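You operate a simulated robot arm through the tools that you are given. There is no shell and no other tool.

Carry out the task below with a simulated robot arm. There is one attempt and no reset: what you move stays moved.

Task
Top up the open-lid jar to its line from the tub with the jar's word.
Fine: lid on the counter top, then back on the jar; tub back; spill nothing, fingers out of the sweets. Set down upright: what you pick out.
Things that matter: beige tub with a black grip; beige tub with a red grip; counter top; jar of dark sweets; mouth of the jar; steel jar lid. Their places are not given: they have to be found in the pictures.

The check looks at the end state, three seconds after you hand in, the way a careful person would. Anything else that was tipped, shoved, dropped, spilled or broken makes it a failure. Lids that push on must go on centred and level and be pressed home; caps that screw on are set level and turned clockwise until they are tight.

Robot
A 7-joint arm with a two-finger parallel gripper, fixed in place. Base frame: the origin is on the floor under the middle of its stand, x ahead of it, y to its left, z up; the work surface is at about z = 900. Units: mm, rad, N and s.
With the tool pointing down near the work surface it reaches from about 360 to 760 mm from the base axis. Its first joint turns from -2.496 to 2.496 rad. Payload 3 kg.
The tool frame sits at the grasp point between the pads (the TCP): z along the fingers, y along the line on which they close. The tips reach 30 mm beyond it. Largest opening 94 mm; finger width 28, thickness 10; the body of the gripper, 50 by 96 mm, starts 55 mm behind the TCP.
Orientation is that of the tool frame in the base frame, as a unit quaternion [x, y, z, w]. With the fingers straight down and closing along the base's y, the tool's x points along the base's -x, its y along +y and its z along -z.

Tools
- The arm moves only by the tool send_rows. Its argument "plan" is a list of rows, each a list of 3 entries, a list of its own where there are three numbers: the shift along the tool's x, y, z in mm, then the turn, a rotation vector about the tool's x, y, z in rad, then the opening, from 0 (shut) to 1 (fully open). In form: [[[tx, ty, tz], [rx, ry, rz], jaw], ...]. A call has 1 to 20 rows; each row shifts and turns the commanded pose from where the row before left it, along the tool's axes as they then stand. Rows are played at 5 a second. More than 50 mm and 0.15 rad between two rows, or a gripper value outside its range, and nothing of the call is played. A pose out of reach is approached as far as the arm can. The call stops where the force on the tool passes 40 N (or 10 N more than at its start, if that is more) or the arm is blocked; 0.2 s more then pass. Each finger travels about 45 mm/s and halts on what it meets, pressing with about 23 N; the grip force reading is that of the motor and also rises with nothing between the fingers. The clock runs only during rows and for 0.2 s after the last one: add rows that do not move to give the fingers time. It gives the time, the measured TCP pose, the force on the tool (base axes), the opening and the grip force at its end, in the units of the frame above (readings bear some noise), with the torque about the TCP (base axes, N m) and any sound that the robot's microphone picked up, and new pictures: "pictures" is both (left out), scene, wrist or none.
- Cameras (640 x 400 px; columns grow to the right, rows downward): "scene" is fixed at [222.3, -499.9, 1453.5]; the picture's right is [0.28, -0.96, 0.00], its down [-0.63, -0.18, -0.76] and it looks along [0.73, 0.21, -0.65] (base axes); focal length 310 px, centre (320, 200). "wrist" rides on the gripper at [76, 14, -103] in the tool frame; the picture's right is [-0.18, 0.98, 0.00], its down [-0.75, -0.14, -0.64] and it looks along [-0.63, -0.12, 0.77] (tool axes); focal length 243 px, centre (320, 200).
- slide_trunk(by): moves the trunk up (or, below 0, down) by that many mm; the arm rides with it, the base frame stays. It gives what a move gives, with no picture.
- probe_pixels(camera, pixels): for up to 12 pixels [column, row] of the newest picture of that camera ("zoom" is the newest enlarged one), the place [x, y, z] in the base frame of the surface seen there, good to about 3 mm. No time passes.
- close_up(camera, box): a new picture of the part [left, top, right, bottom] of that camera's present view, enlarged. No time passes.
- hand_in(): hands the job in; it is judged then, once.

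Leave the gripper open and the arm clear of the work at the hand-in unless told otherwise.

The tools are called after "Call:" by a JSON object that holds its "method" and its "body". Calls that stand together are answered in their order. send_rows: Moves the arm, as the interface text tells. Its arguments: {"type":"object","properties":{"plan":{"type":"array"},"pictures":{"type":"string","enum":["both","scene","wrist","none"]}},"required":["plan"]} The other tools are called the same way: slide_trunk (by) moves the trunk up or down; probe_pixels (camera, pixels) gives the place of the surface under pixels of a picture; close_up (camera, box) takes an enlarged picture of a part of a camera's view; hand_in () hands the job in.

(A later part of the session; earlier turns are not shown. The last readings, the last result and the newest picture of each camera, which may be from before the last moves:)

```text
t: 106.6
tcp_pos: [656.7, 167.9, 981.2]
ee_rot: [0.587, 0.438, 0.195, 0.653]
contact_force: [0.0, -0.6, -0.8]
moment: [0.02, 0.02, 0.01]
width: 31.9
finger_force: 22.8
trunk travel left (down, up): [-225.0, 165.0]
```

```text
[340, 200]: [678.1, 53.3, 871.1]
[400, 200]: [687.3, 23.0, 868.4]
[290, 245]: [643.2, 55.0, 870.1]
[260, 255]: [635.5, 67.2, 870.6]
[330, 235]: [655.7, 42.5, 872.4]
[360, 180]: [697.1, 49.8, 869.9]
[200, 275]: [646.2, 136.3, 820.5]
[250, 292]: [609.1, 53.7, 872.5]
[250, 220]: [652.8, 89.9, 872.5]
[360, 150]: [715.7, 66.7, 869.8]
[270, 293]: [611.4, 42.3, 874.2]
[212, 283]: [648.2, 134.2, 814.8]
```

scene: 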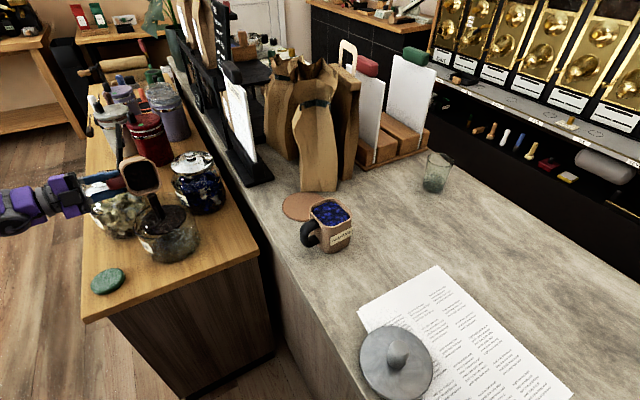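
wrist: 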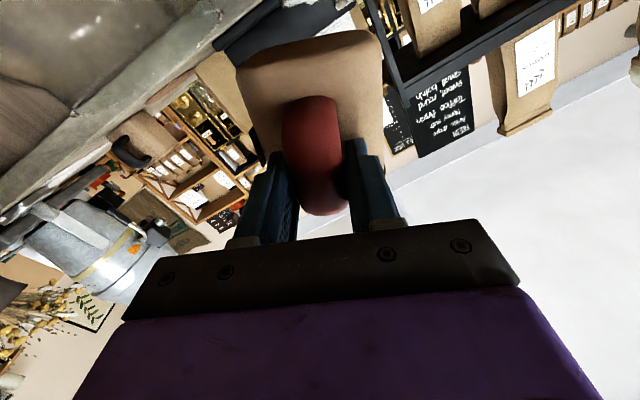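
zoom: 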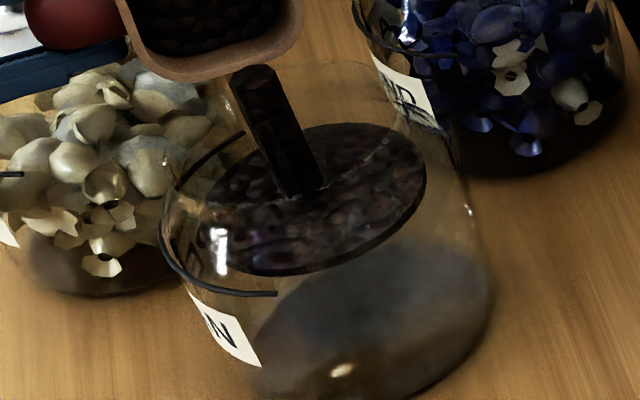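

Level ≈870.7, the line ≈873.2, rate ≈2 mm/s. I hold 0.4 s more and then roll back to 45° at once, rising as I go.

Call:
{"method": "send_rows", "body": {"plan": [[[0, 0, 0], [0, 0, 0], 0], [[0, 0, 0], [0, 0, 0], 0], [[0.98, 4.62, 0], [0, -0.0068, -0.087], 0], [[-0.64, 6.33, 0], [0, -0.0068, -0.087], 0], [[-2.53, 7.78, 0], [0, -0.0068, -0.087], 0], [[-3.6, 7.24, 0], [0, -0.0068, -0.087], 0], [[-4.45, 6.71, 0], [0, -0.0068, -0.087], 0], [[0, 0, 0], [0, 0, 0], 0]], "pictures": "scene"}}

Call:
{"method": "close_up", "body": {"camera": "scene", "box": [120, 180, 210, 260]}}

Call:
{"method": "probe_pixels", "body": {"camera": "zoom", "pixels": [[340, 200], [400, 200], [290, 245], [260, 250], [330, 235], [360, 180], [300, 180], [250, 292], [250, 220], [360, 150], [270, 293], [300, 210]]}}

```text
t: 108.4
tcp_pos: [663.0, 174.7, 1016.1]
ee_rot: [0.48, 0.544, 0.04, 0.687]
contact_force: [-0.3, 0.1, -2.1]
moment: [0.06, 0.04, 0.01]
width: 32.1
finger_force: 23.3
trunk travel left (down, up): [-225.0, 165.0]
```

scene: 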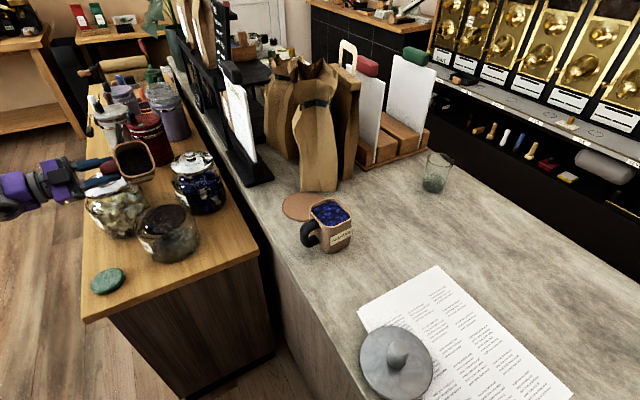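

```text
5.00 times, centred on (165, 220) of scene
```

zoom: 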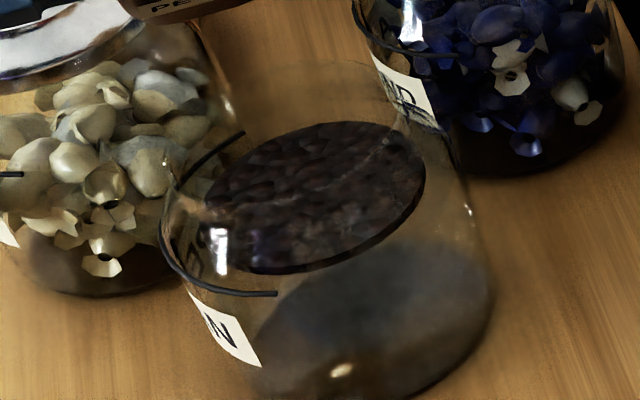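

```text
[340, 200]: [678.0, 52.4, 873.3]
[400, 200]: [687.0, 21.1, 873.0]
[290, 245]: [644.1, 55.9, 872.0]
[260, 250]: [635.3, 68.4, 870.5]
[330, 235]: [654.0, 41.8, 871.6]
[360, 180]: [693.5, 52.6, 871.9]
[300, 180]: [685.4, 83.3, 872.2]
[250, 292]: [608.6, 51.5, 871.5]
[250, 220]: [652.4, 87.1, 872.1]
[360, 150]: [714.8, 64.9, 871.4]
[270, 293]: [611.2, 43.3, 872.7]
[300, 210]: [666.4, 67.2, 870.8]
```

The level now reads ≈872 against the line's ≈872.8, so it is at the line, and the flow has stopped. I roll the tub back upright in 5° steps while rising to z≈1110.

Call:
{"method": "send_rows", "body": {"plan": [[[-4.2, 4.2, 0], [0, -0.0068, -0.087], 0], [[-4.6, 3.9, 0], [0, -0.0068, -0.087], 0], [[-4.9, 3.4, 0], [0, -0.0068, -0.087], 0], [[-5.2, 3, 0], [0, -0.0068, -0.087], 0], [[-5.4, 2.5, 0], [0, -0.0068, -0.087], 0], [[-5.6, 2.05, 0], [0, -0.0068, -0.087], 0], [[-5.8, 1.55, 0], [0, -0.0068, -0.087], 0], [[-5.9, 1, 0], [0, -0.0068, -0.087], 0], [[-6, 0.5, 0], [0, -0.0068, -0.087], 0], [[-15, 0, 0], [0, 0, 0], 0], [[-16, 0, 0], [0, 0, 0], 0], [[-9, 0, 0], [0, 0, 0], 0], [[0, 0, 0], [0, 0, 0], 0]], "pictures": "both"}}

Call:
{"method": "close_up", "body": {"camera": "scene", "box": [60, 90, 240, 270]}}

```text
t: 111.2
tcp_pos: [666.0, 172.5, 1109.9]
ee_rot: [0.238, 0.665, -0.24, 0.666]
contact_force: [0.2, -1.3, -1.3]
moment: [0.05, 0.07, -0.02]
width: 32.2
finger_force: 23.1
trunk travel left (down, up): [-225.0, 165.0]
```

scene: 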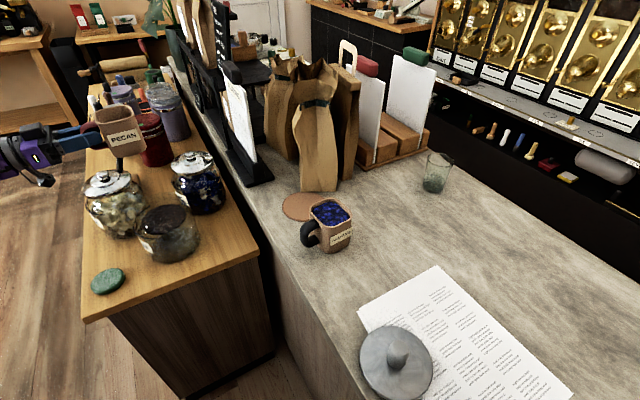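
wrist: 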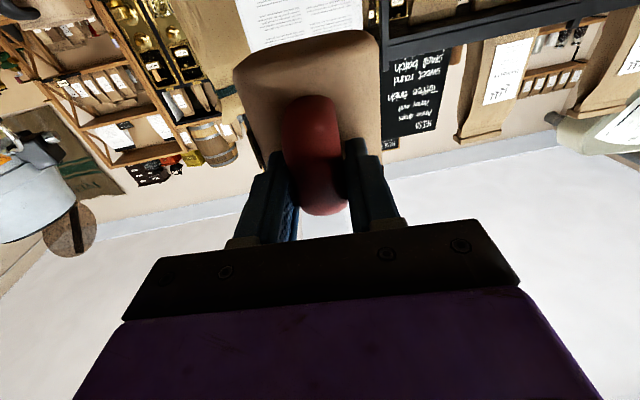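

```text
2.22 times, centred on (150, 180) of scene
```

zoom: 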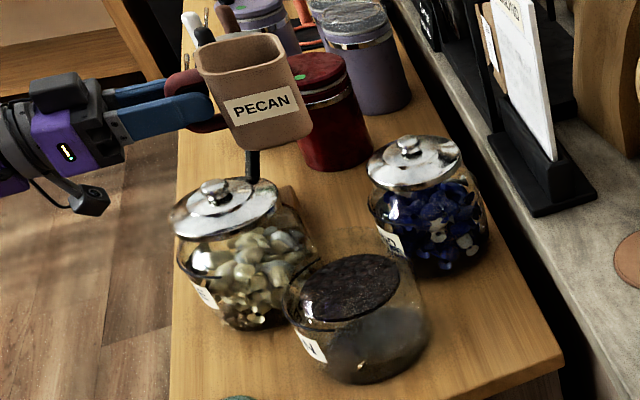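

The tub is upright again; no sweets lie beside the jar. I check the tub's level in the grip and look at the table for spilled bits.

Call:
{"method": "close_up", "body": {"camera": "scene", "box": [80, 95, 160, 165]}}

Call:
{"method": "probe_pixels", "body": {"camera": "zoom", "pixels": [[150, 90], [185, 160], [260, 150], [350, 140], [390, 125], [375, 80], [330, 62], [230, 75], [230, 250], [330, 320], [400, 260], [280, 310]]}}

Call:
{"method": "close_up", "body": {"camera": "scene", "box": [90, 170, 270, 320]}}

```text
5.71 times, centred on (120, 130) of scene
```

zoom: 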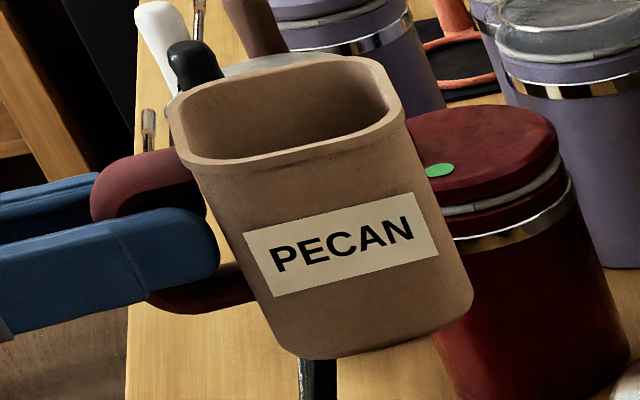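

```text
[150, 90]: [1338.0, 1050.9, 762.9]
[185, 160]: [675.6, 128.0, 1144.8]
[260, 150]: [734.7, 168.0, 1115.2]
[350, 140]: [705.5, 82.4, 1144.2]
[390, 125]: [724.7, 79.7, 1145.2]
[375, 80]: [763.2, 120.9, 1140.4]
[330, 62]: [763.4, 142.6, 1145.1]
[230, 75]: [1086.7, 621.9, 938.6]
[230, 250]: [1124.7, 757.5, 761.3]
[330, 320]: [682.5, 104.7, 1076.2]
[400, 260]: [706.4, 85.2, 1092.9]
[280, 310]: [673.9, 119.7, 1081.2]
```

```text
2.67 times, centred on (180, 245) of scene
```

zoom: 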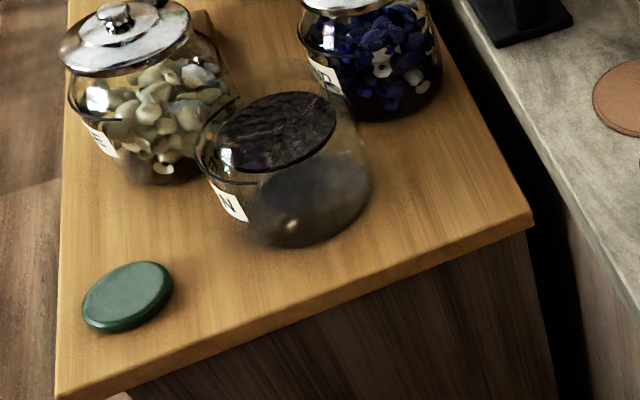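

The rim is level (1144–1145 all round), table clean. I carry the tub back the same way: first to (600,−150,1110).

Call:
{"method": "send_rows", "body": {"plan": [[[0, -4.4, 2.3], [0, 0, 0], 0], [[0, -10.6, 5.6], [0, 0, 0], 0], [[0, -17.7, 9.3], [0, 0, 0], 0], [[0, -22.1, 11.7], [0, 0, 0], 0], [[0, -22.1, 11.7], [0, 0, 0], 0], [[0, -22.1, 11.7], [0, 0, 0], 0], [[0, -22.1, 11.7], [0, 0, 0], 0], [[0, -22.1, 11.7], [0, 0, 0], 0], [[0, -22.1, 11.7], [0, 0, 0], 0], [[0, -22.1, 11.7], [0, 0, 0], 0], [[0, -22.1, 11.7], [0, 0, 0], 0], [[0, -22.1, 11.7], [0, 0, 0], 0], [[0, -22.1, 11.7], [0, 0, 0], 0], [[0, -17.7, 9.3], [0, 0, 0], 0], [[0, -10.6, 5.6], [0, 0, 0], 0], [[0, -6.2, 3.3], [0, 0, 0], 0], [[0, -2.7, 1.4], [0, 0, 0], 0], [[0, 0, 0], [0, 0, 0], 0]], "pictures": "scene"}}

```text
t: 115.0
tcp_pos: [597.8, -149.9, 1109.1]
ee_rot: [0.237, 0.665, -0.239, 0.666]
contact_force: [0.0, -0.6, -1.0]
moment: [0.02, 0.01, -0.04]
width: 32.2
finger_force: 23.2
trunk travel left (down, up): [-225.0, 165.0]
```

scene: 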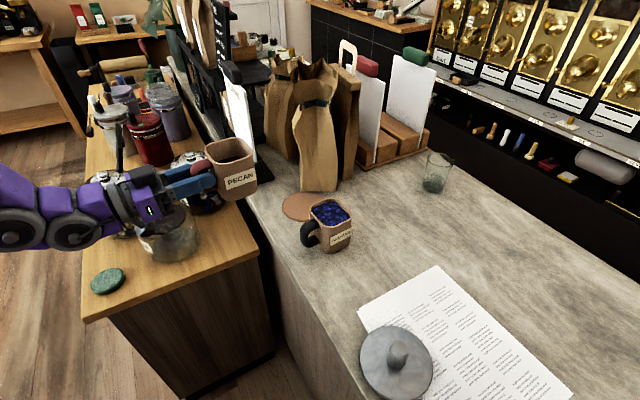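

Next: to above the tub's old place, (529,−438.5,1110).

Call:
{"method": "send_rows", "body": {"plan": [[[0, -4.5, 2.2], [0, 0, 0], 0], [[0, -10.8, 5.3], [0, 0, 0], 0], [[0, -18, 8.8], [0, 0, 0], 0], [[0, -22.5, 10.9], [0, 0, 0], 0], [[0, -22.5, 10.9], [0, 0, 0], 0], [[0, -22.5, 10.9], [0, 0, 0], 0], [[0, -22.5, 10.9], [0, 0, 0], 0], [[0, -22.5, 10.9], [0, 0, 0], 0], [[0, -22.5, 10.9], [0, 0, 0], 0], [[0, -22.5, 10.9], [0, 0, 0], 0], [[0, -22.5, 10.9], [0, 0, 0], 0], [[0, -19.8, 9.6], [0, 0, 0], 0], [[0, -14.4, 7], [0, 0, 0], 0], [[0, -9.9, 4.8], [0, 0, 0], 0], [[0, -6.3, 3.1], [0, 0, 0], 0], [[0, -3.1, 1.5], [0, 0, 0], 0], [[0, 0, 0], [0, 0, 0], 0]], "pictures": "both"}}

```text
t: 118.6
tcp_pos: [529.8, -440.3, 1110.9]
ee_rot: [0.239, 0.665, -0.239, 0.666]
contact_force: [-0.5, 1.3, -0.5]
moment: [0.04, 0.06, 0.03]
width: 32.0
finger_force: 22.9
trunk travel left (down, up): [-225.0, 165.0]
```

scene: 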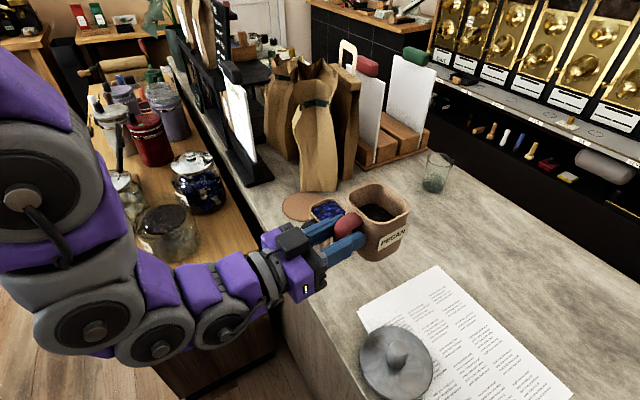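
wrist: 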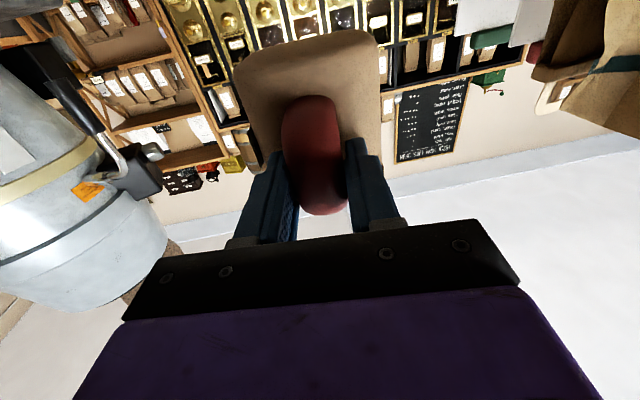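

Right above its old place. I lower the tub to about 8 mm above the counter.

Call:
{"method": "send_rows", "body": {"plan": [[[12, 0, 0], [0, 0, 0], 0], [[25, 0, 0], [0, 0, 0], 0], [[30, 0, 0], [0, 0, 0], 0], [[30, 0, 0], [0, 0, 0], 0], [[24, 0, 0], [0, 0, 0], 0], [[15, 0, 0], [0, 0, 0], 0], [[8, 0, 0], [0, 0, 0], 0], [[3, 0, 0], [0, 0, 0], 0], [[0, 0, 0], [0, 0, 0], 0]], "pictures": "both"}}

Call:
{"method": "close_up", "body": {"camera": "scene", "box": [280, 230, 420, 350]}}

```text
t: 120.6
tcp_pos: [527.9, -439.7, 963.8]
ee_rot: [0.239, 0.665, -0.239, 0.666]
contact_force: [0.0, -0.1, -1.7]
moment: [0.06, 0.06, 0.0]
width: 32.2
finger_force: 22.6
trunk travel left (down, up): [-225.0, 165.0]
```

scene: 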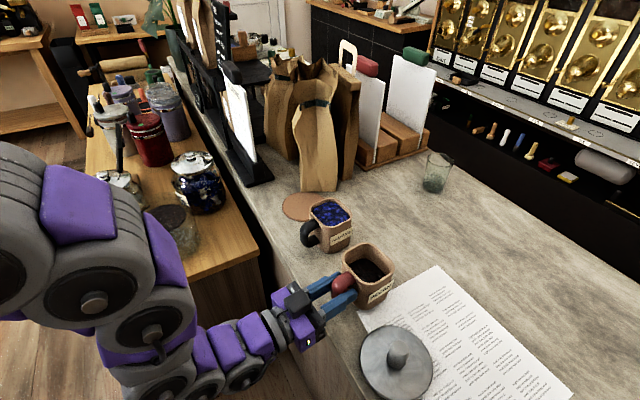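
wrist: 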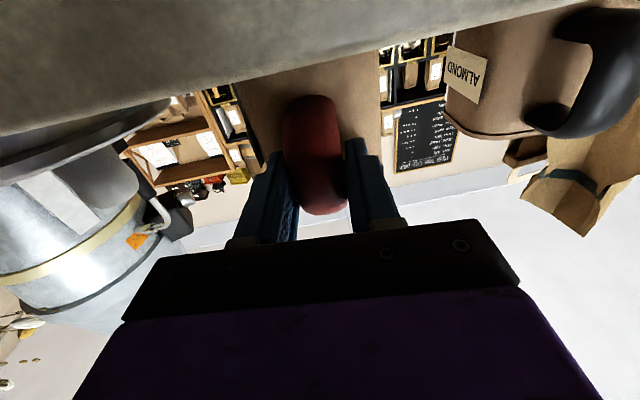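

```text
3.33 times, centred on (350, 290) of scene
```

zoom: 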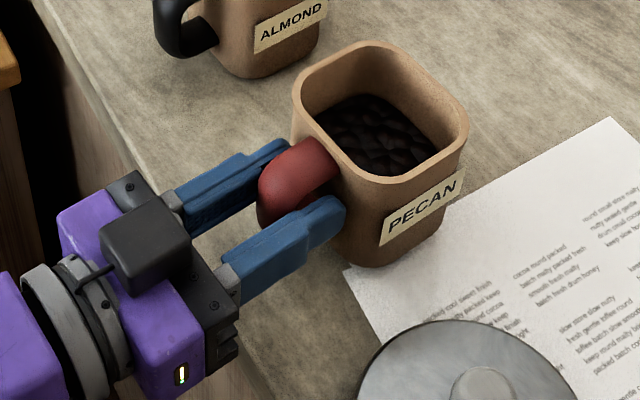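

The tub (with the rest of its sweets) hovers over its place. I lower in 2 mm steps, reading the force.

Call:
{"method": "send_rows", "body": {"plan": [[[2, 0, 0], [0, 0, 0], 0], [[2, 0, 0], [0, 0, 0], 0], [[2, 0, 0], [0, 0, 0], 0], [[1.5, 0, 0], [0, 0, 0], 0]], "pictures": "none"}}

```text
t: 121.6
tcp_pos: [528.4, -439.6, 957.5]
ee_rot: [0.239, 0.665, -0.239, 0.666]
contact_force: [0.7, -0.5, 1.8]
moment: [-0.28, -0.26, 0.03]
width: 32.0
finger_force: 23.2
trunk travel left (down, up): [-225.0, 165.0]
```

First contact (force changes to +1.8 N, moment −0.28): the far base edge touches. I lower 1.5 mm more to seat it flat.

Call:
{"method": "send_rows", "body": {"plan": [[[0.8, 0, 0], [0, 0, 0], 0], [[0.7, 0, 0], [0, 0, 0], 0], [[0, 0, 0], [0, 0, 0], 0]], "pictures": "none"}}

```text
t: 122.4
tcp_pos: [527.7, -438.8, 955.3]
ee_rot: [0.239, 0.664, -0.24, 0.667]
contact_force: [-0.6, -0.6, 13.3]
moment: [-0.33, -0.33, -0.04]
width: 32.1
finger_force: 22.3
trunk travel left (down, up): [-225.0, 165.0]
```

Seated (13 N). I open the fingers.

Call:
{"method": "send_rows", "body": {"plan": [[[0, 0, 0], [0, 0, 0], 0.4], [[0, 0, 0], [0, 0, 0], 0.5], [[0, 0, 0], [0, 0, 0], 0.75], [[0, 0, 0], [0, 0, 0], 1], [[0, 0, 0], [0, 0, 0], 1], [[0, 0, 0], [0, 0, 0], 1], [[0, 0, 0], [0, 0, 0], 1]], "pictures": "both"}}

Call:
{"method": "close_up", "body": {"camera": "scene", "box": [280, 230, 420, 350]}}

Call:
{"method": "probe_pixels", "body": {"camera": "zoom", "pixels": [[350, 48], [455, 130], [375, 182], [296, 95], [325, 60], [420, 165], [335, 150], [375, 140], [265, 195], [310, 150], [400, 80], [345, 268]]}}

```text
t: 124.0
tcp_pos: [529.2, -439.2, 954.6]
ee_rot: [0.239, 0.666, -0.239, 0.665]
contact_force: [0.0, 0.1, -0.3]
moment: [-0.02, -0.02, 0.01]
width: 93.7
finger_force: 0.1
trunk travel left (down, up): [-225.0, 165.0]
```

scene: 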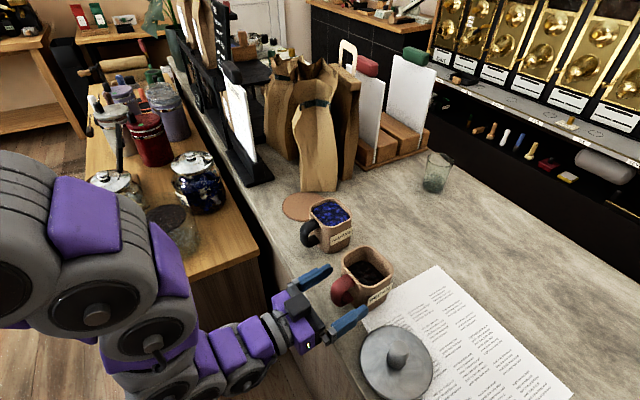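
wrist: 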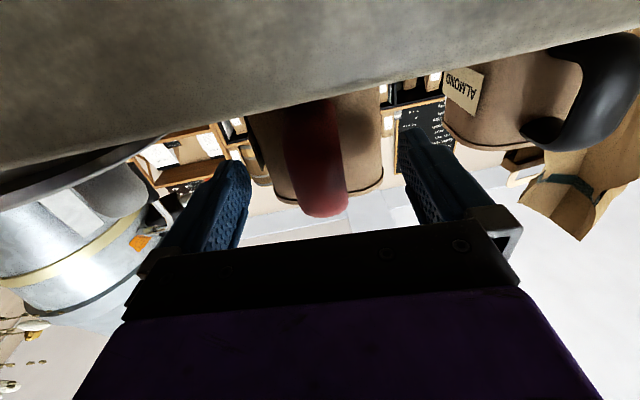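

```text
3.33 times, centred on (350, 290) of scene
```

zoom: 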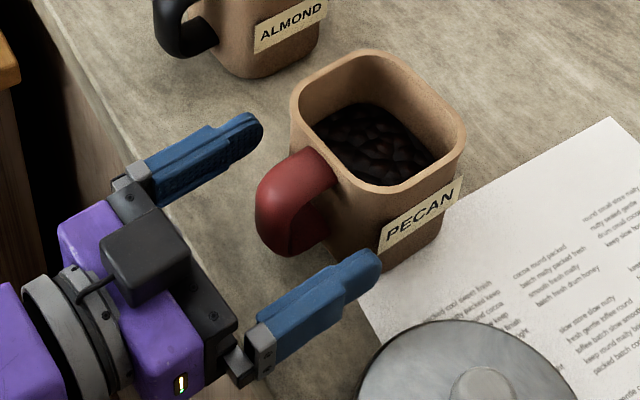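

```text
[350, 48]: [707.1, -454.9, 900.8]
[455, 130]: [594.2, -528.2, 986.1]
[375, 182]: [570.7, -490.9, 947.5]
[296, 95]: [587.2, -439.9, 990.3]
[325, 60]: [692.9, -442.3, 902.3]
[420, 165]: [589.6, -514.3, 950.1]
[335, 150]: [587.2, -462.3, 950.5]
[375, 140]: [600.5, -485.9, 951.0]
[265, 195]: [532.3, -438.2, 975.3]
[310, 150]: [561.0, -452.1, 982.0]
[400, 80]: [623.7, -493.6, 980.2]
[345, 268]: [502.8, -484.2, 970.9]
```

The tub stands upright where it was, rim level, turned back to its old heading. I back the open fingers straight off the handle by 62 mm, then rise to z≈1110.

Call:
{"method": "send_rows", "body": {"plan": [[[0, 0, -6], [0, 0, 0], 1], [[0, 0, -14], [0, 0, 0], 1], [[0, 0, -20], [0, 0, 0], 1], [[0, 0, -20], [0, 0, 0], 1], [[-15, 0, 0], [0, 0, 0], 1], [[-30, 0, 0], [0, 0, 0], 1], [[-35, 0, 0], [0, 0, 0], 1], [[-35, 0, 0], [0, 0, 0], 1], [[-25, 0, 0], [0, 0, 0], 1], [[-15, 0, 0], [0, 0, 0], 1], [[0, 0, 0], [0, 0, 0], 1]], "pictures": "both"}}

Call:
{"method": "close_up", "body": {"camera": "scene", "box": [300, 230, 440, 350]}}

```text
t: 126.4
tcp_pos: [483.5, -401.1, 1109.6]
ee_rot: [0.238, 0.664, -0.239, 0.667]
contact_force: [-0.1, -0.9, 0.0]
moment: [-0.01, -0.02, -0.03]
width: 93.8
finger_force: 0.0
trunk travel left (down, up): [-225.0, 165.0]
```

scene: 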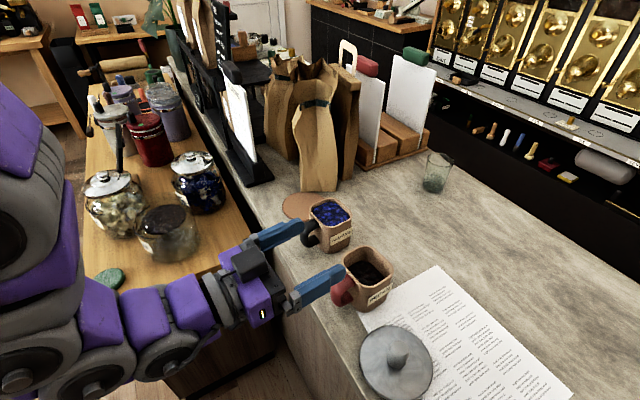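
wrist: 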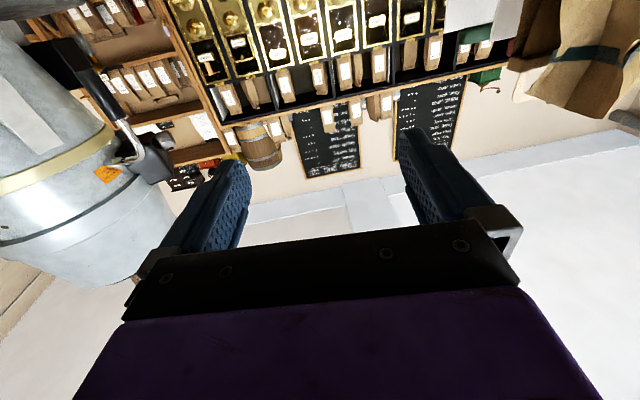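

```text
3.33 times, centred on (370, 290) of scene
```

zoom: 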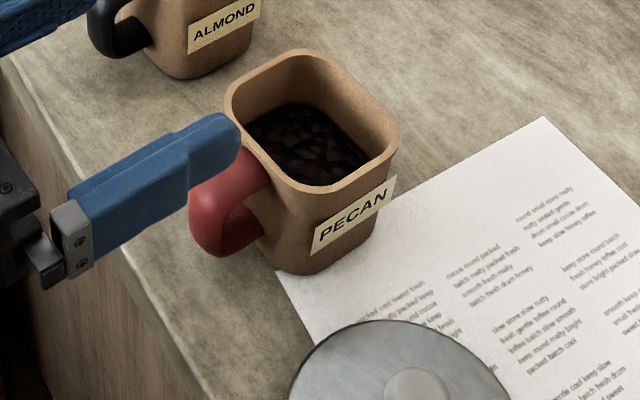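

The tub is free and steady. Now I turn the gripper to point down (pitch +1.571, then yaw −0.689).

Call:
{"method": "send_rows", "body": {"plan": [[[0, 0, 0], [0, 0.1428, 0], 1], [[0, 0, 0], [0, 0.1428, 0], 1], [[0, 0, 0], [0, 0.1428, 0], 1], [[0, 0, 0], [0, 0.1428, 0], 1], [[0, 0, 0], [0, 0.1428, 0], 1], [[0, 0, 0], [0, 0.1428, 0], 1], [[0, 0, 0], [0, 0.1428, 0], 1], [[0, 0, 0], [0, 0.1428, 0], 1], [[0, 0, 0], [0, 0.1428, 0], 1], [[0, 0, 0], [0, 0.1428, 0], 1], [[0, 0, 0], [0, 0.1428, 0], 1], [[0, 0, 0], [0, 0, -0.1378], 1], [[0, 0, 0], [0, 0, -0.1378], 1], [[0, 0, 0], [0, 0, -0.1378], 1], [[0, 0, 0], [0, 0, -0.1378], 1], [[0, 0, 0], [0, 0, -0.1378], 1], [[0, 0, 0], [0, 0, 0], 1]], "pictures": "both"}}

```text
t: 130.0
tcp_pos: [482.5, -402.3, 1110.5]
ee_rot: [-0.001, 1.0, 0.0, 0.0]
contact_force: [0.2, -0.6, -0.1]
moment: [-0.02, -0.01, -0.01]
width: 93.9
finger_force: 0.0
trunk travel left (down, up): [-225.0, 165.0]
```

scene: 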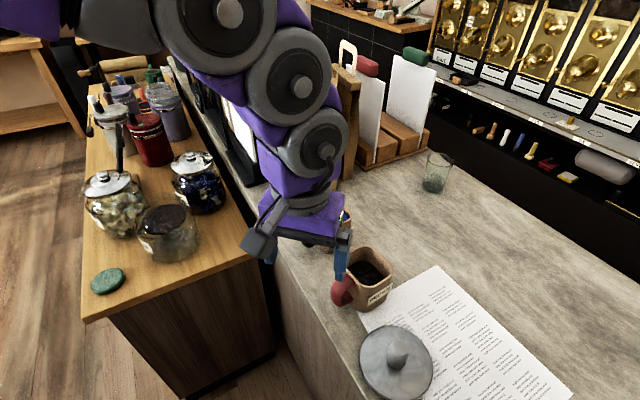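
wrist: 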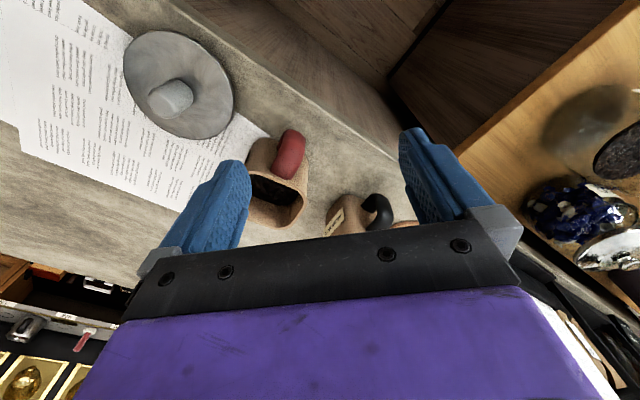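

Pointing down now. I move over the lid, (459,−560,1110), and look.

Call:
{"method": "send_rows", "body": {"plan": [[[2.5, -16, 0], [0, 0, 0], 1], [[5, -33, 0], [0, 0, 0], 1], [[5, -35, 0], [0, 0, 0], 1], [[5, -35, 0], [0, 0, 0], 1], [[4, -25, 0], [0, 0, 0], 1], [[2, -14, 0], [0, 0, 0], 1], [[0, 0, 0], [0, 0, 0], 1]], "pictures": "both"}}

Call:
{"method": "close_up", "body": {"camera": "wrist", "box": [240, 0, 400, 160]}}

Call:
{"method": "probe_pixels", "body": {"camera": "zoom", "pixels": [[320, 270], [290, 260], [350, 260], [320, 230], [320, 300], [140, 200], [500, 200], [320, 70], [320, 370], [190, 110], [450, 110], [450, 320]]}}

```text
t: 131.6
tcp_pos: [459.5, -558.5, 1108.5]
ee_rot: [-0.001, 1.0, 0.0, 0.001]
contact_force: [-0.3, 0.0, 0.3]
moment: [0.0, 0.02, -0.01]
width: 93.7
finger_force: 0.1
trunk travel left (down, up): [-225.0, 165.0]
```

scene: 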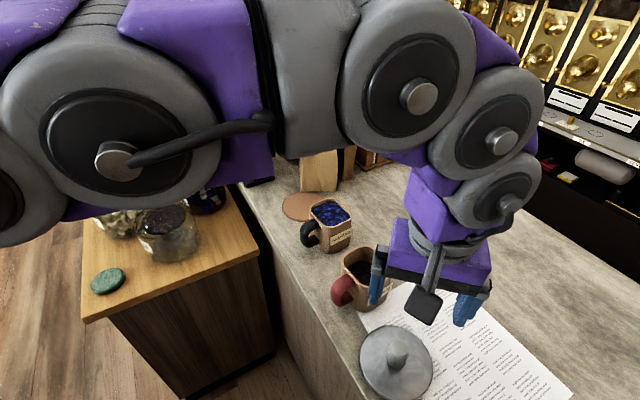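
wrist: 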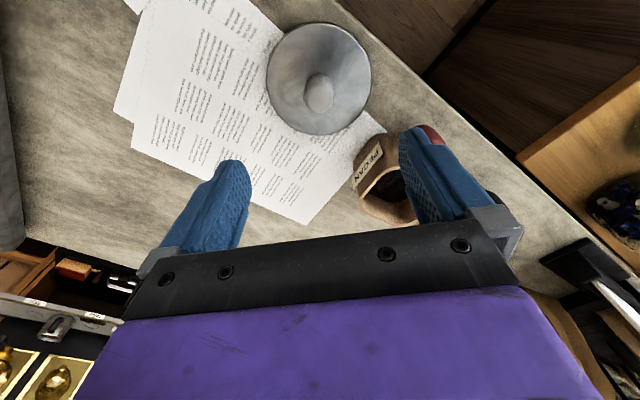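

```text
2.50 times, centred on (320, 80) of wrist
```

zoom: 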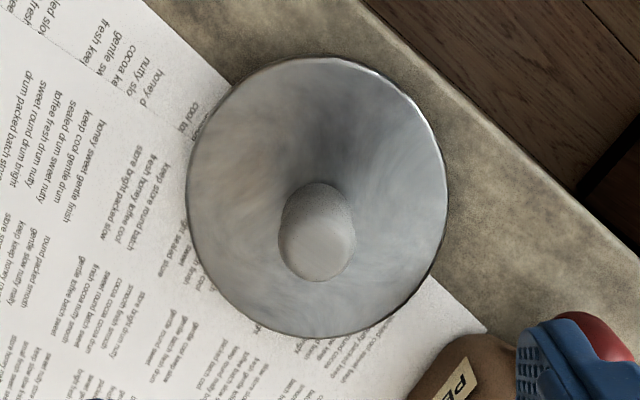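

```text
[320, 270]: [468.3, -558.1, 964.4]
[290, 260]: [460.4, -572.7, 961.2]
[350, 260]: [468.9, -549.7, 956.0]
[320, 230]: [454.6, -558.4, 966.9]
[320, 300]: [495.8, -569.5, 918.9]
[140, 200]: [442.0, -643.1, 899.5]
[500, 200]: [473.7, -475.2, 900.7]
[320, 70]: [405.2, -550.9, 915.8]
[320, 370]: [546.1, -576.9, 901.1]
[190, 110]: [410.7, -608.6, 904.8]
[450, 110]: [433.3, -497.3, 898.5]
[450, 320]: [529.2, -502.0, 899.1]
```

The knob is at ≈(460,−560.5). I descend over it to z≈954 (tips ≈4 mm above the plate).

Call:
{"method": "send_rows", "body": {"plan": [[[0, -1, 20], [0, 0, 0], 1], [[0, -0.7, 35], [0, 0, 0], 1], [[0, 0, 38], [0, 0, 0], 1], [[0, 0, 30], [0, 0, 0], 1], [[0, 0, 18], [0, 0, 0], 1], [[0, 0, 10], [0, 0, 0], 1], [[0, 0, 4], [0, 0, 0], 1], [[0, 0, 0], [0, 0, 0], 1]], "pictures": "wrist"}}

```text
t: 133.4
tcp_pos: [457.4, -561.5, 953.5]
ee_rot: [0.0, 1.0, 0.0, 0.002]
contact_force: [0.3, 1.3, 0.2]
moment: [-0.01, 0.01, -0.02]
width: 94.0
finger_force: 0.0
trunk travel left (down, up): [-225.0, 165.0]
```

wrist: 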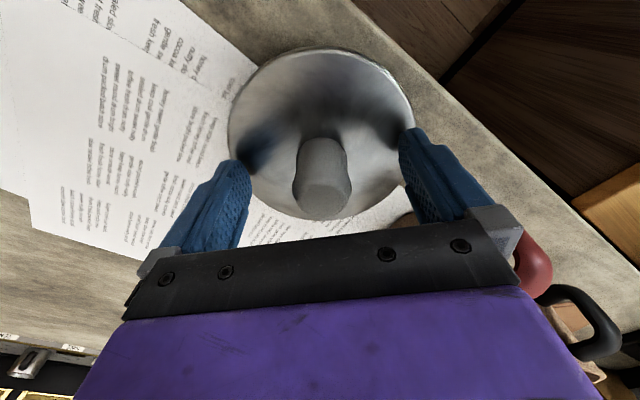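

The knob sits ≈2 mm right of the finger centre in the wrist view; I shift +1.5 mm and close.

Call:
{"method": "send_rows", "body": {"plan": [[[0, 1.5, 0], [0, 0, 0], 1], [[0, 0, 0], [0, 0, 0], 0.6], [[0, 0, 0], [0, 0, 0], 0.4], [[0, 0, 0], [0, 0, 0], 0.2], [[0, 0, 0], [0, 0, 0], 0], [[0, 0, 0], [0, 0, 0], 0], [[0, 0, 0], [0, 0, 0], 0], [[0, 0, 0], [0, 0, 0], 0]], "pictures": "wrist"}}

```text
t: 135.2
tcp_pos: [460.0, -560.3, 952.7]
ee_rot: [0.0, 1.0, 0.0, 0.001]
contact_force: [0.4, 0.1, 0.6]
moment: [0.01, 0.02, 0.01]
width: 30.7
finger_force: 22.8
trunk travel left (down, up): [-225.0, 165.0]
```

wrist: 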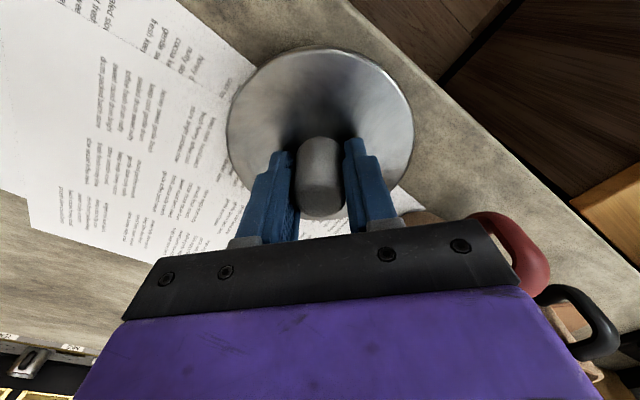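

Gripped the knob (30.7 mm). I lift straight up to z≈1105.

Call:
{"method": "send_rows", "body": {"plan": [[[0, 0, -3], [0, 0, 0], 0], [[0, 0, -6], [0, 0, 0], 0], [[0, 0, -14], [0, 0, 0], 0], [[0, 0, -25], [0, 0, 0], 0], [[0, 0, -32], [0, 0, 0], 0], [[0, 0, -32], [0, 0, 0], 0], [[0, 0, -25], [0, 0, 0], 0], [[0, 0, -14], [0, 0, 0], 0], [[0, 0, 0], [0, 0, 0], 0]], "pictures": "both"}}

```text
t: 137.2
tcp_pos: [459.4, -560.8, 1104.9]
ee_rot: [0.0, 1.0, 0.0, 0.0]
contact_force: [0.0, 0.4, -0.3]
moment: [0.0, 0.01, -0.02]
width: 30.7
finger_force: 22.3
trunk travel left (down, up): [-225.0, 165.0]
```

scene: 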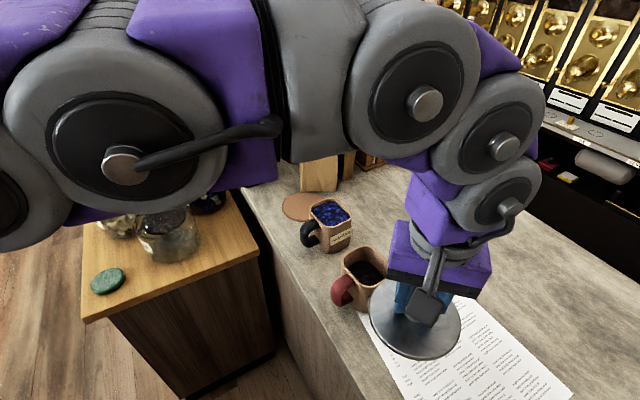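
wrist: 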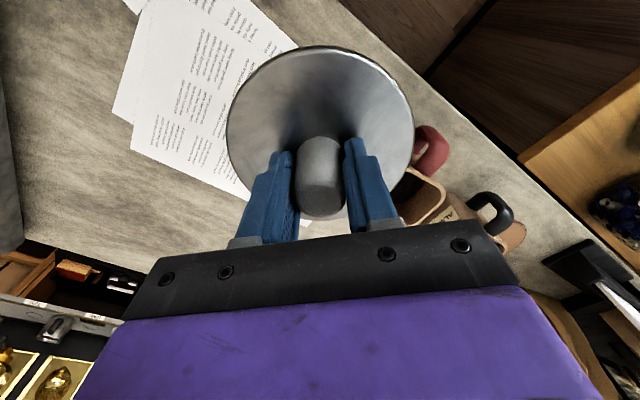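

The lid hangs level. I carry it back along the same line to above the jar, (677.5,72,1105).

Call:
{"method": "send_rows", "body": {"plan": [[[-3.9, 11.35, 0], [0, 0, 0], 0], [[-8.15, 23.65, 0], [0, 0, 0], 0], [[-12.39, 35.94, 0], [0, 0, 0], 0], [[-12.39, 35.94, 0], [0, 0, 0], 0], [[-12.39, 35.94, 0], [0, 0, 0], 0], [[-12.39, 35.94, 0], [0, 0, 0], 0], [[-12.39, 35.94, 0], [0, 0, 0], 0], [[-12.39, 35.94, 0], [0, 0, 0], 0], [[-12.39, 35.94, 0], [0, 0, 0], 0], [[-12.39, 35.94, 0], [0, 0, 0], 0], [[-12.39, 35.94, 0], [0, 0, 0], 0], [[-12.39, 35.94, 0], [0, 0, 0], 0], [[-12.39, 35.94, 0], [0, 0, 0], 0], [[-12.39, 35.94, 0], [0, 0, 0], 0], [[-12.39, 35.94, 0], [0, 0, 0], 0], [[-12.39, 35.94, 0], [0, 0, 0], 0], [[-12.39, 35.94, 0], [0, 0, 0], 0], [[-9.8, 28.4, 0], [0, 0, 0], 0], [[-5.9, 17, 0], [0, 0, 0], 0], [[-4.6, 13.2, 0], [0, 0, 0], 0]], "pictures": "both"}}

Call:
{"method": "close_up", "body": {"camera": "scene", "box": [90, 120, 230, 270]}}

```text
t: 141.4
tcp_pos: [677.6, 74.6, 1104.3]
ee_rot: [0.0, 1.0, -0.001, 0.0]
contact_force: [0.3, -0.1, -0.8]
moment: [0.01, 0.01, -0.02]
width: 30.3
finger_force: 23.3
trunk travel left (down, up): [-225.0, 165.0]
```

scene: 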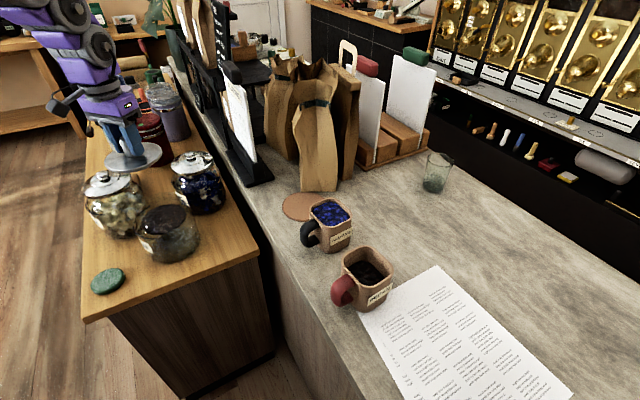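
wrist: 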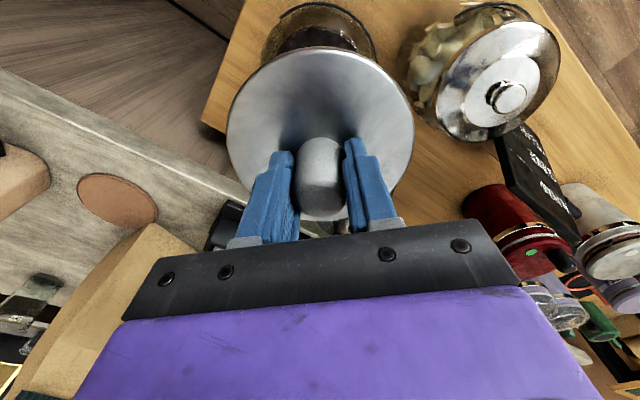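

```text
2.67 times, centred on (160, 195) of scene
```

zoom: 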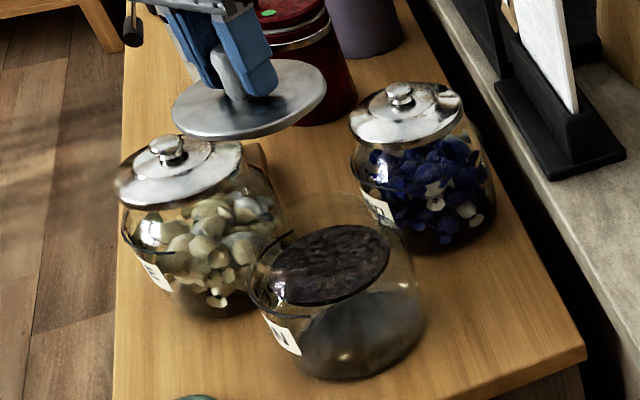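

The lid hovers over the jar. I probe the lid's edge to find its centre relative to the jar's (677.5,71).

Call:
{"method": "probe_pixels", "body": {"camera": "zoom", "pixels": [[176, 110], [323, 82], [240, 136], [290, 122], [200, 130], [300, 66], [315, 100], [180, 98], [265, 133], [285, 62], [220, 135], [195, 88]]}}

Call:
{"method": "probe_pixels", "body": {"camera": "wrist", "pixels": [[230, 125], [411, 120], [320, 50], [258, 70], [382, 70], [240, 170], [402, 165], [320, 200], [300, 190], [340, 190], [270, 62], [370, 62]]}}

```text
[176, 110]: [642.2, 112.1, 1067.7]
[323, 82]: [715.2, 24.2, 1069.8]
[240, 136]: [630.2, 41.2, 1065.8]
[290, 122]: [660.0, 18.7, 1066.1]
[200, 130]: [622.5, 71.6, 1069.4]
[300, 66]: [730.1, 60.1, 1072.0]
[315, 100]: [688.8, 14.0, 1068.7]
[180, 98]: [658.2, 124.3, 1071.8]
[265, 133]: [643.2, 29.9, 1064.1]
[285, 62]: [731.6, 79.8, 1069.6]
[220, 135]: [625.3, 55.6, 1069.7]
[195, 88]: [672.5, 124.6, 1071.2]
```

```text
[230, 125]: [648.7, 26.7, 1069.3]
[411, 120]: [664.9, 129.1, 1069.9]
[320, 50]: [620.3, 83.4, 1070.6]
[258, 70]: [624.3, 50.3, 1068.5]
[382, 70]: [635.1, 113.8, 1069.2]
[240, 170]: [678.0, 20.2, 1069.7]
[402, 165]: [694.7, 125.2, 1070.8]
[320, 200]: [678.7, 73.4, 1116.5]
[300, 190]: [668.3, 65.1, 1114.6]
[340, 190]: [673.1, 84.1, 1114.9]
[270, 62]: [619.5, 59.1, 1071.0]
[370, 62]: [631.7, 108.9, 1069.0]
```

The lid is about 2 mm toward the base and 1.5 mm left of its original place; I correct that and lower to z≈985 for a closer look.

Call:
{"method": "send_rows", "body": {"plan": [[[-1, -0.8, 15], [0, 0, 0], 0], [[-1, -0.7, 30], [0, 0, 0], 0], [[0, 0, 32], [0, 0, 0], 0], [[0, 0, 25], [0, 0, 0], 0], [[0, 0, 12], [0, 0, 0], 0], [[0, 0, 5], [0, 0, 0], 0], [[0, 0, 0], [0, 0, 0], 0], [[0, 0, 0], [0, 0, 0], 0]], "pictures": "both"}}

Call:
{"method": "close_up", "body": {"camera": "scene", "box": [120, 165, 210, 265]}}

Call:
{"method": "close_up", "body": {"camera": "wrist", "box": [200, 0, 440, 240]}}

```text
t: 143.2
tcp_pos: [679.6, 71.9, 986.2]
ee_rot: [0.0, 1.0, -0.001, 0.001]
contact_force: [-0.8, -0.6, -0.1]
moment: [-0.01, -0.02, -0.02]
width: 30.7
finger_force: 23.3
trunk travel left (down, up): [-225.0, 165.0]
```

scene: 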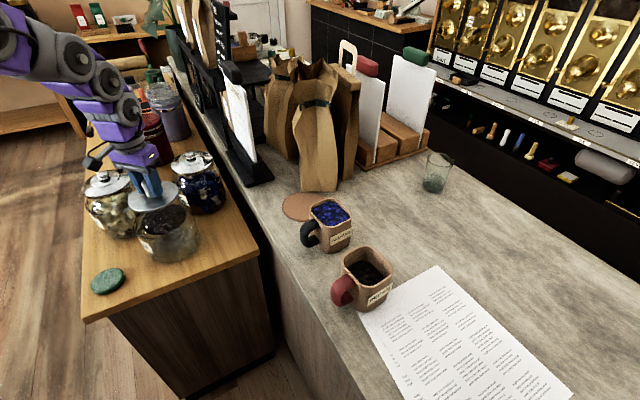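
wrist: 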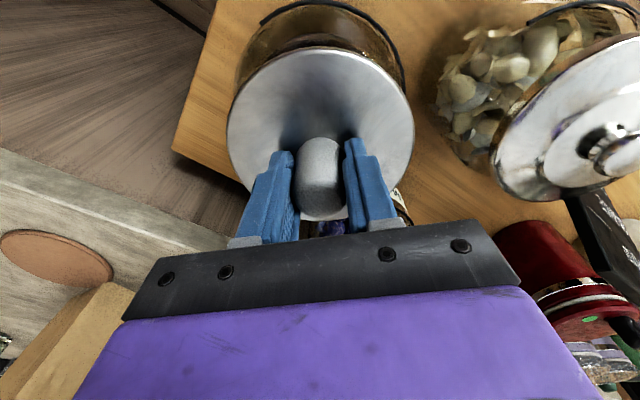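

```text
4.00 times, centred on (165, 215) of scene
```

zoom: 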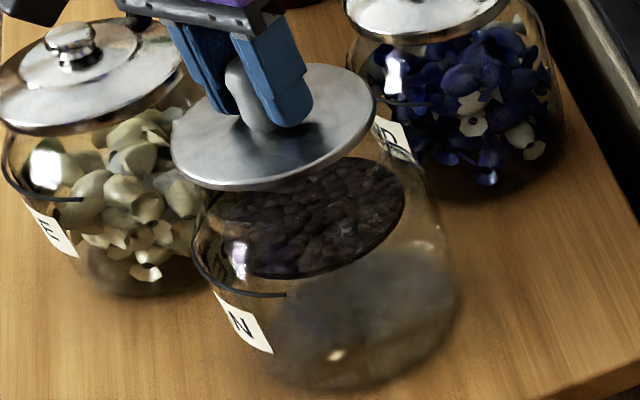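

```text
1.67 times, centred on (320, 120) of wrist
```

zoom: 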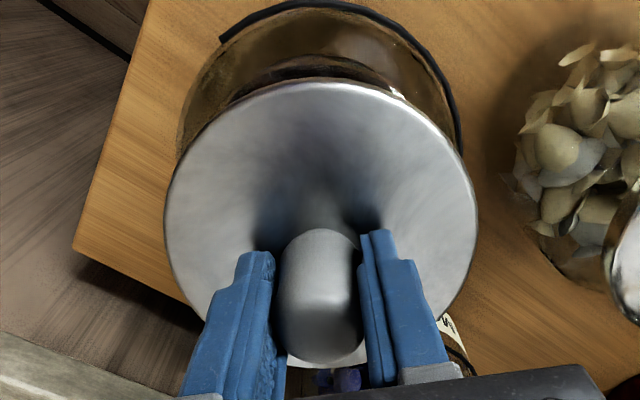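

I probe the jar's line ring and the lid edge in this same wrist view to compare their centres.

Call:
{"method": "probe_pixels", "body": {"camera": "zoom", "pixels": [[240, 27], [270, 12], [310, 4], [350, 9], [390, 27], [425, 62], [448, 105], [458, 140], [222, 40], [455, 120], [410, 44], [290, 7]]}}

Call:
{"method": "probe_pixels", "body": {"camera": "zoom", "pixels": [[168, 210], [474, 205], [320, 86], [210, 125], [430, 122], [185, 280], [455, 290], [260, 96], [380, 96], [172, 240], [470, 240], [345, 355]]}}

```text
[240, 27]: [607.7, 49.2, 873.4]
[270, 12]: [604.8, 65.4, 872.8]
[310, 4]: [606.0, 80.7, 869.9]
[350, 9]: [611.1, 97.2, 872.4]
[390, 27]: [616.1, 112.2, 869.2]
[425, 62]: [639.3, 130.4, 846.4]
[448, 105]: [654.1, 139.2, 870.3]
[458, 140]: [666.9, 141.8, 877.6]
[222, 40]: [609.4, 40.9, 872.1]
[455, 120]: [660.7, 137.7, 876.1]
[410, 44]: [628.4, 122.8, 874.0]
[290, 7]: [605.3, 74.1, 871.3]
```

```text
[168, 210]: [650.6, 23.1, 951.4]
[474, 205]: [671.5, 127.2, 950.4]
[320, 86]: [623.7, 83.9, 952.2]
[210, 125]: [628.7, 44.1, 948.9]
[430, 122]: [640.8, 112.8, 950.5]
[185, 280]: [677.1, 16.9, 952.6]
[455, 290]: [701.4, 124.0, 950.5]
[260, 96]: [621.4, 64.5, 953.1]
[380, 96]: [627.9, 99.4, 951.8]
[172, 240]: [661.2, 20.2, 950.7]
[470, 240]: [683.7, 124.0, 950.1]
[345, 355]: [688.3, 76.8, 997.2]
```

The lid's centre by this view is (678,71.5), its original place was (677.6,71.7), and the ring's centre is (677,70): aligned within measuring error, and level. I lower slowly to z≈966.

Call:
{"method": "send_rows", "body": {"plan": [[[0, 0, 6], [0, 0, 0], 0], [[0, 0, 7], [0, 0, 0], 0], [[0, 0, 4], [0, 0, 0], 0], [[0, 0, 3], [0, 0, 0], 0], [[0, 0, 0], [0, 0, 0], 0]], "pictures": "both"}}

Call:
{"method": "close_up", "body": {"camera": "scene", "box": [120, 165, 210, 265]}}

```text
t: 144.4
tcp_pos: [679.0, 73.0, 966.4]
ee_rot: [-0.001, 1.0, -0.002, 0.0]
contact_force: [0.2, -0.3, -0.3]
moment: [0.0, 0.02, 0.02]
width: 30.4
finger_force: 22.9
trunk travel left (down, up): [-225.0, 165.0]
```

scene: 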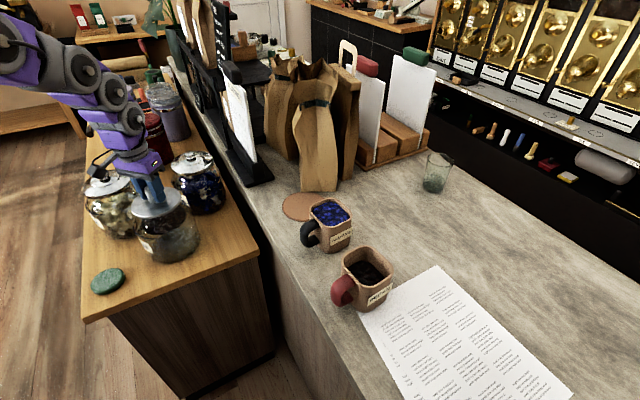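
wrist: 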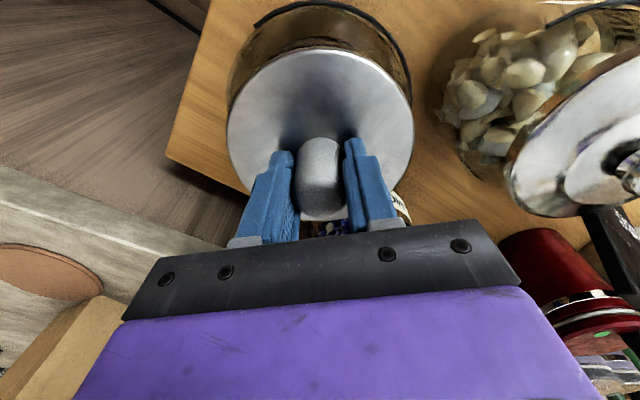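

```text
4.00 times, centred on (165, 215) of scene
```

zoom: 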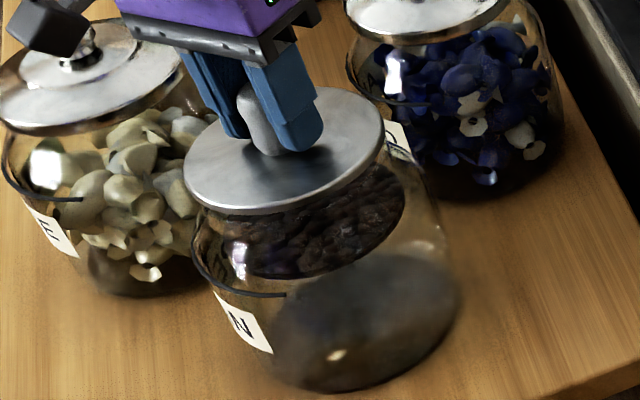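

Averaging the TCP readings, the gripper is ≈1.8 mm further out and ≈0.9 mm further left than when it lifted the lid off. I shift back by (−1.4,−0.7) mm and read again.

Call:
{"method": "send_rows", "body": {"plan": [[[1.4, -0.7, 0], [0, 0, 0], 0], [[0, 0, 0], [0, 0, 0], 0]], "pictures": "none"}}

Call:
{"method": "send_rows", "body": {"plan": [[[0, 0, 0], [0, 0, 0], 0]], "pictures": "none"}}

Call:
{"method": "send_rows", "body": {"plan": [[[0, 0, 0], [0, 0, 0], 0]], "pictures": "wrist"}}

Call:
{"method": "close_up", "body": {"camera": "wrist", "box": [215, 0, 425, 130]}}

```text
t: 145.0
tcp_pos: [678.8, 72.8, 965.9]
ee_rot: [0.0, 1.0, 0.0, 0.0]
contact_force: [0.0, 0.0, -1.4]
moment: [0.0, 0.0, -0.02]
width: 30.6
finger_force: 22.7
trunk travel left (down, up): [-225.0, 165.0]
```

```text
t: 145.4
tcp_pos: [678.9, 71.4, 966.5]
ee_rot: [0.0, 1.0, -0.001, 0.001]
contact_force: [1.2, 0.0, 0.1]
moment: [-0.03, 0.02, 0.03]
width: 30.3
finger_force: 22.8
trunk travel left (down, up): [-225.0, 165.0]
```

```text
t: 145.8
tcp_pos: [678.7, 72.0, 965.5]
ee_rot: [0.001, 1.0, -0.001, -0.001]
contact_force: [-0.4, 0.5, -0.9]
moment: [-0.01, 0.02, 0.01]
width: 30.6
finger_force: 22.9
trunk travel left (down, up): [-225.0, 165.0]
```

wrist: 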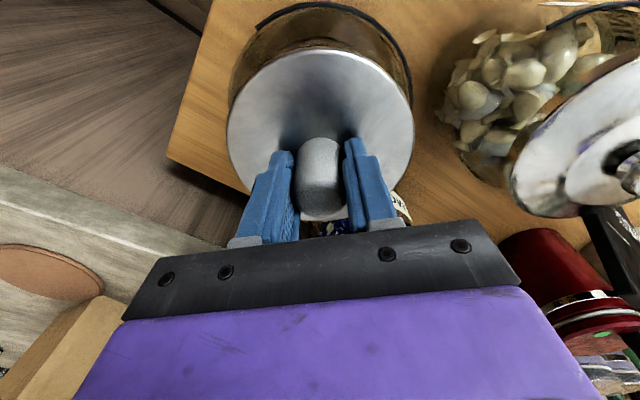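

```text
3.05 times, centred on (320, 65) of wrist
```

zoom: 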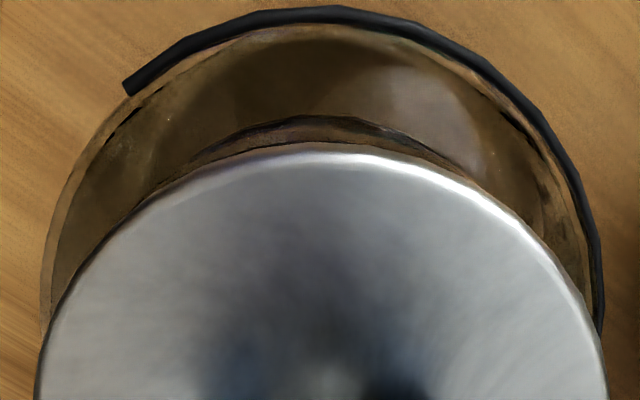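

Sideways the lid is centred on the jar (both centred at zoom column ≈320). I shift 1 mm back toward the base and lower in small steps, reading the force.

Call:
{"method": "send_rows", "body": {"plan": [[[1, 0, 0], [0, 0, 0], 0], [[0, 0, 2], [0, 0, 0], 0], [[0, 0, 2], [0, 0, 0], 0], [[0, 0, 0], [0, 0, 0], 0]], "pictures": "none"}}

Call:
{"method": "send_rows", "body": {"plan": [[[0, 0, 1.5], [0, 0, 0], 0], [[0, 0, 1], [0, 0, 0], 0]], "pictures": "none"}}

```text
t: 146.8
tcp_pos: [676.8, 71.5, 961.0]
ee_rot: [0.0, 1.0, 0.0, 0.0]
contact_force: [0.2, -0.3, -0.5]
moment: [0.02, 0.01, -0.02]
width: 30.5
finger_force: 23.2
trunk travel left (down, up): [-225.0, 165.0]
```

```text
t: 147.4
tcp_pos: [678.0, 71.1, 958.3]
ee_rot: [0.0, 1.0, -0.002, 0.0]
contact_force: [-0.6, 0.5, -0.1]
moment: [0.0, 0.01, 0.02]
width: 30.1
finger_force: 23.1
trunk travel left (down, up): [-225.0, 165.0]
```

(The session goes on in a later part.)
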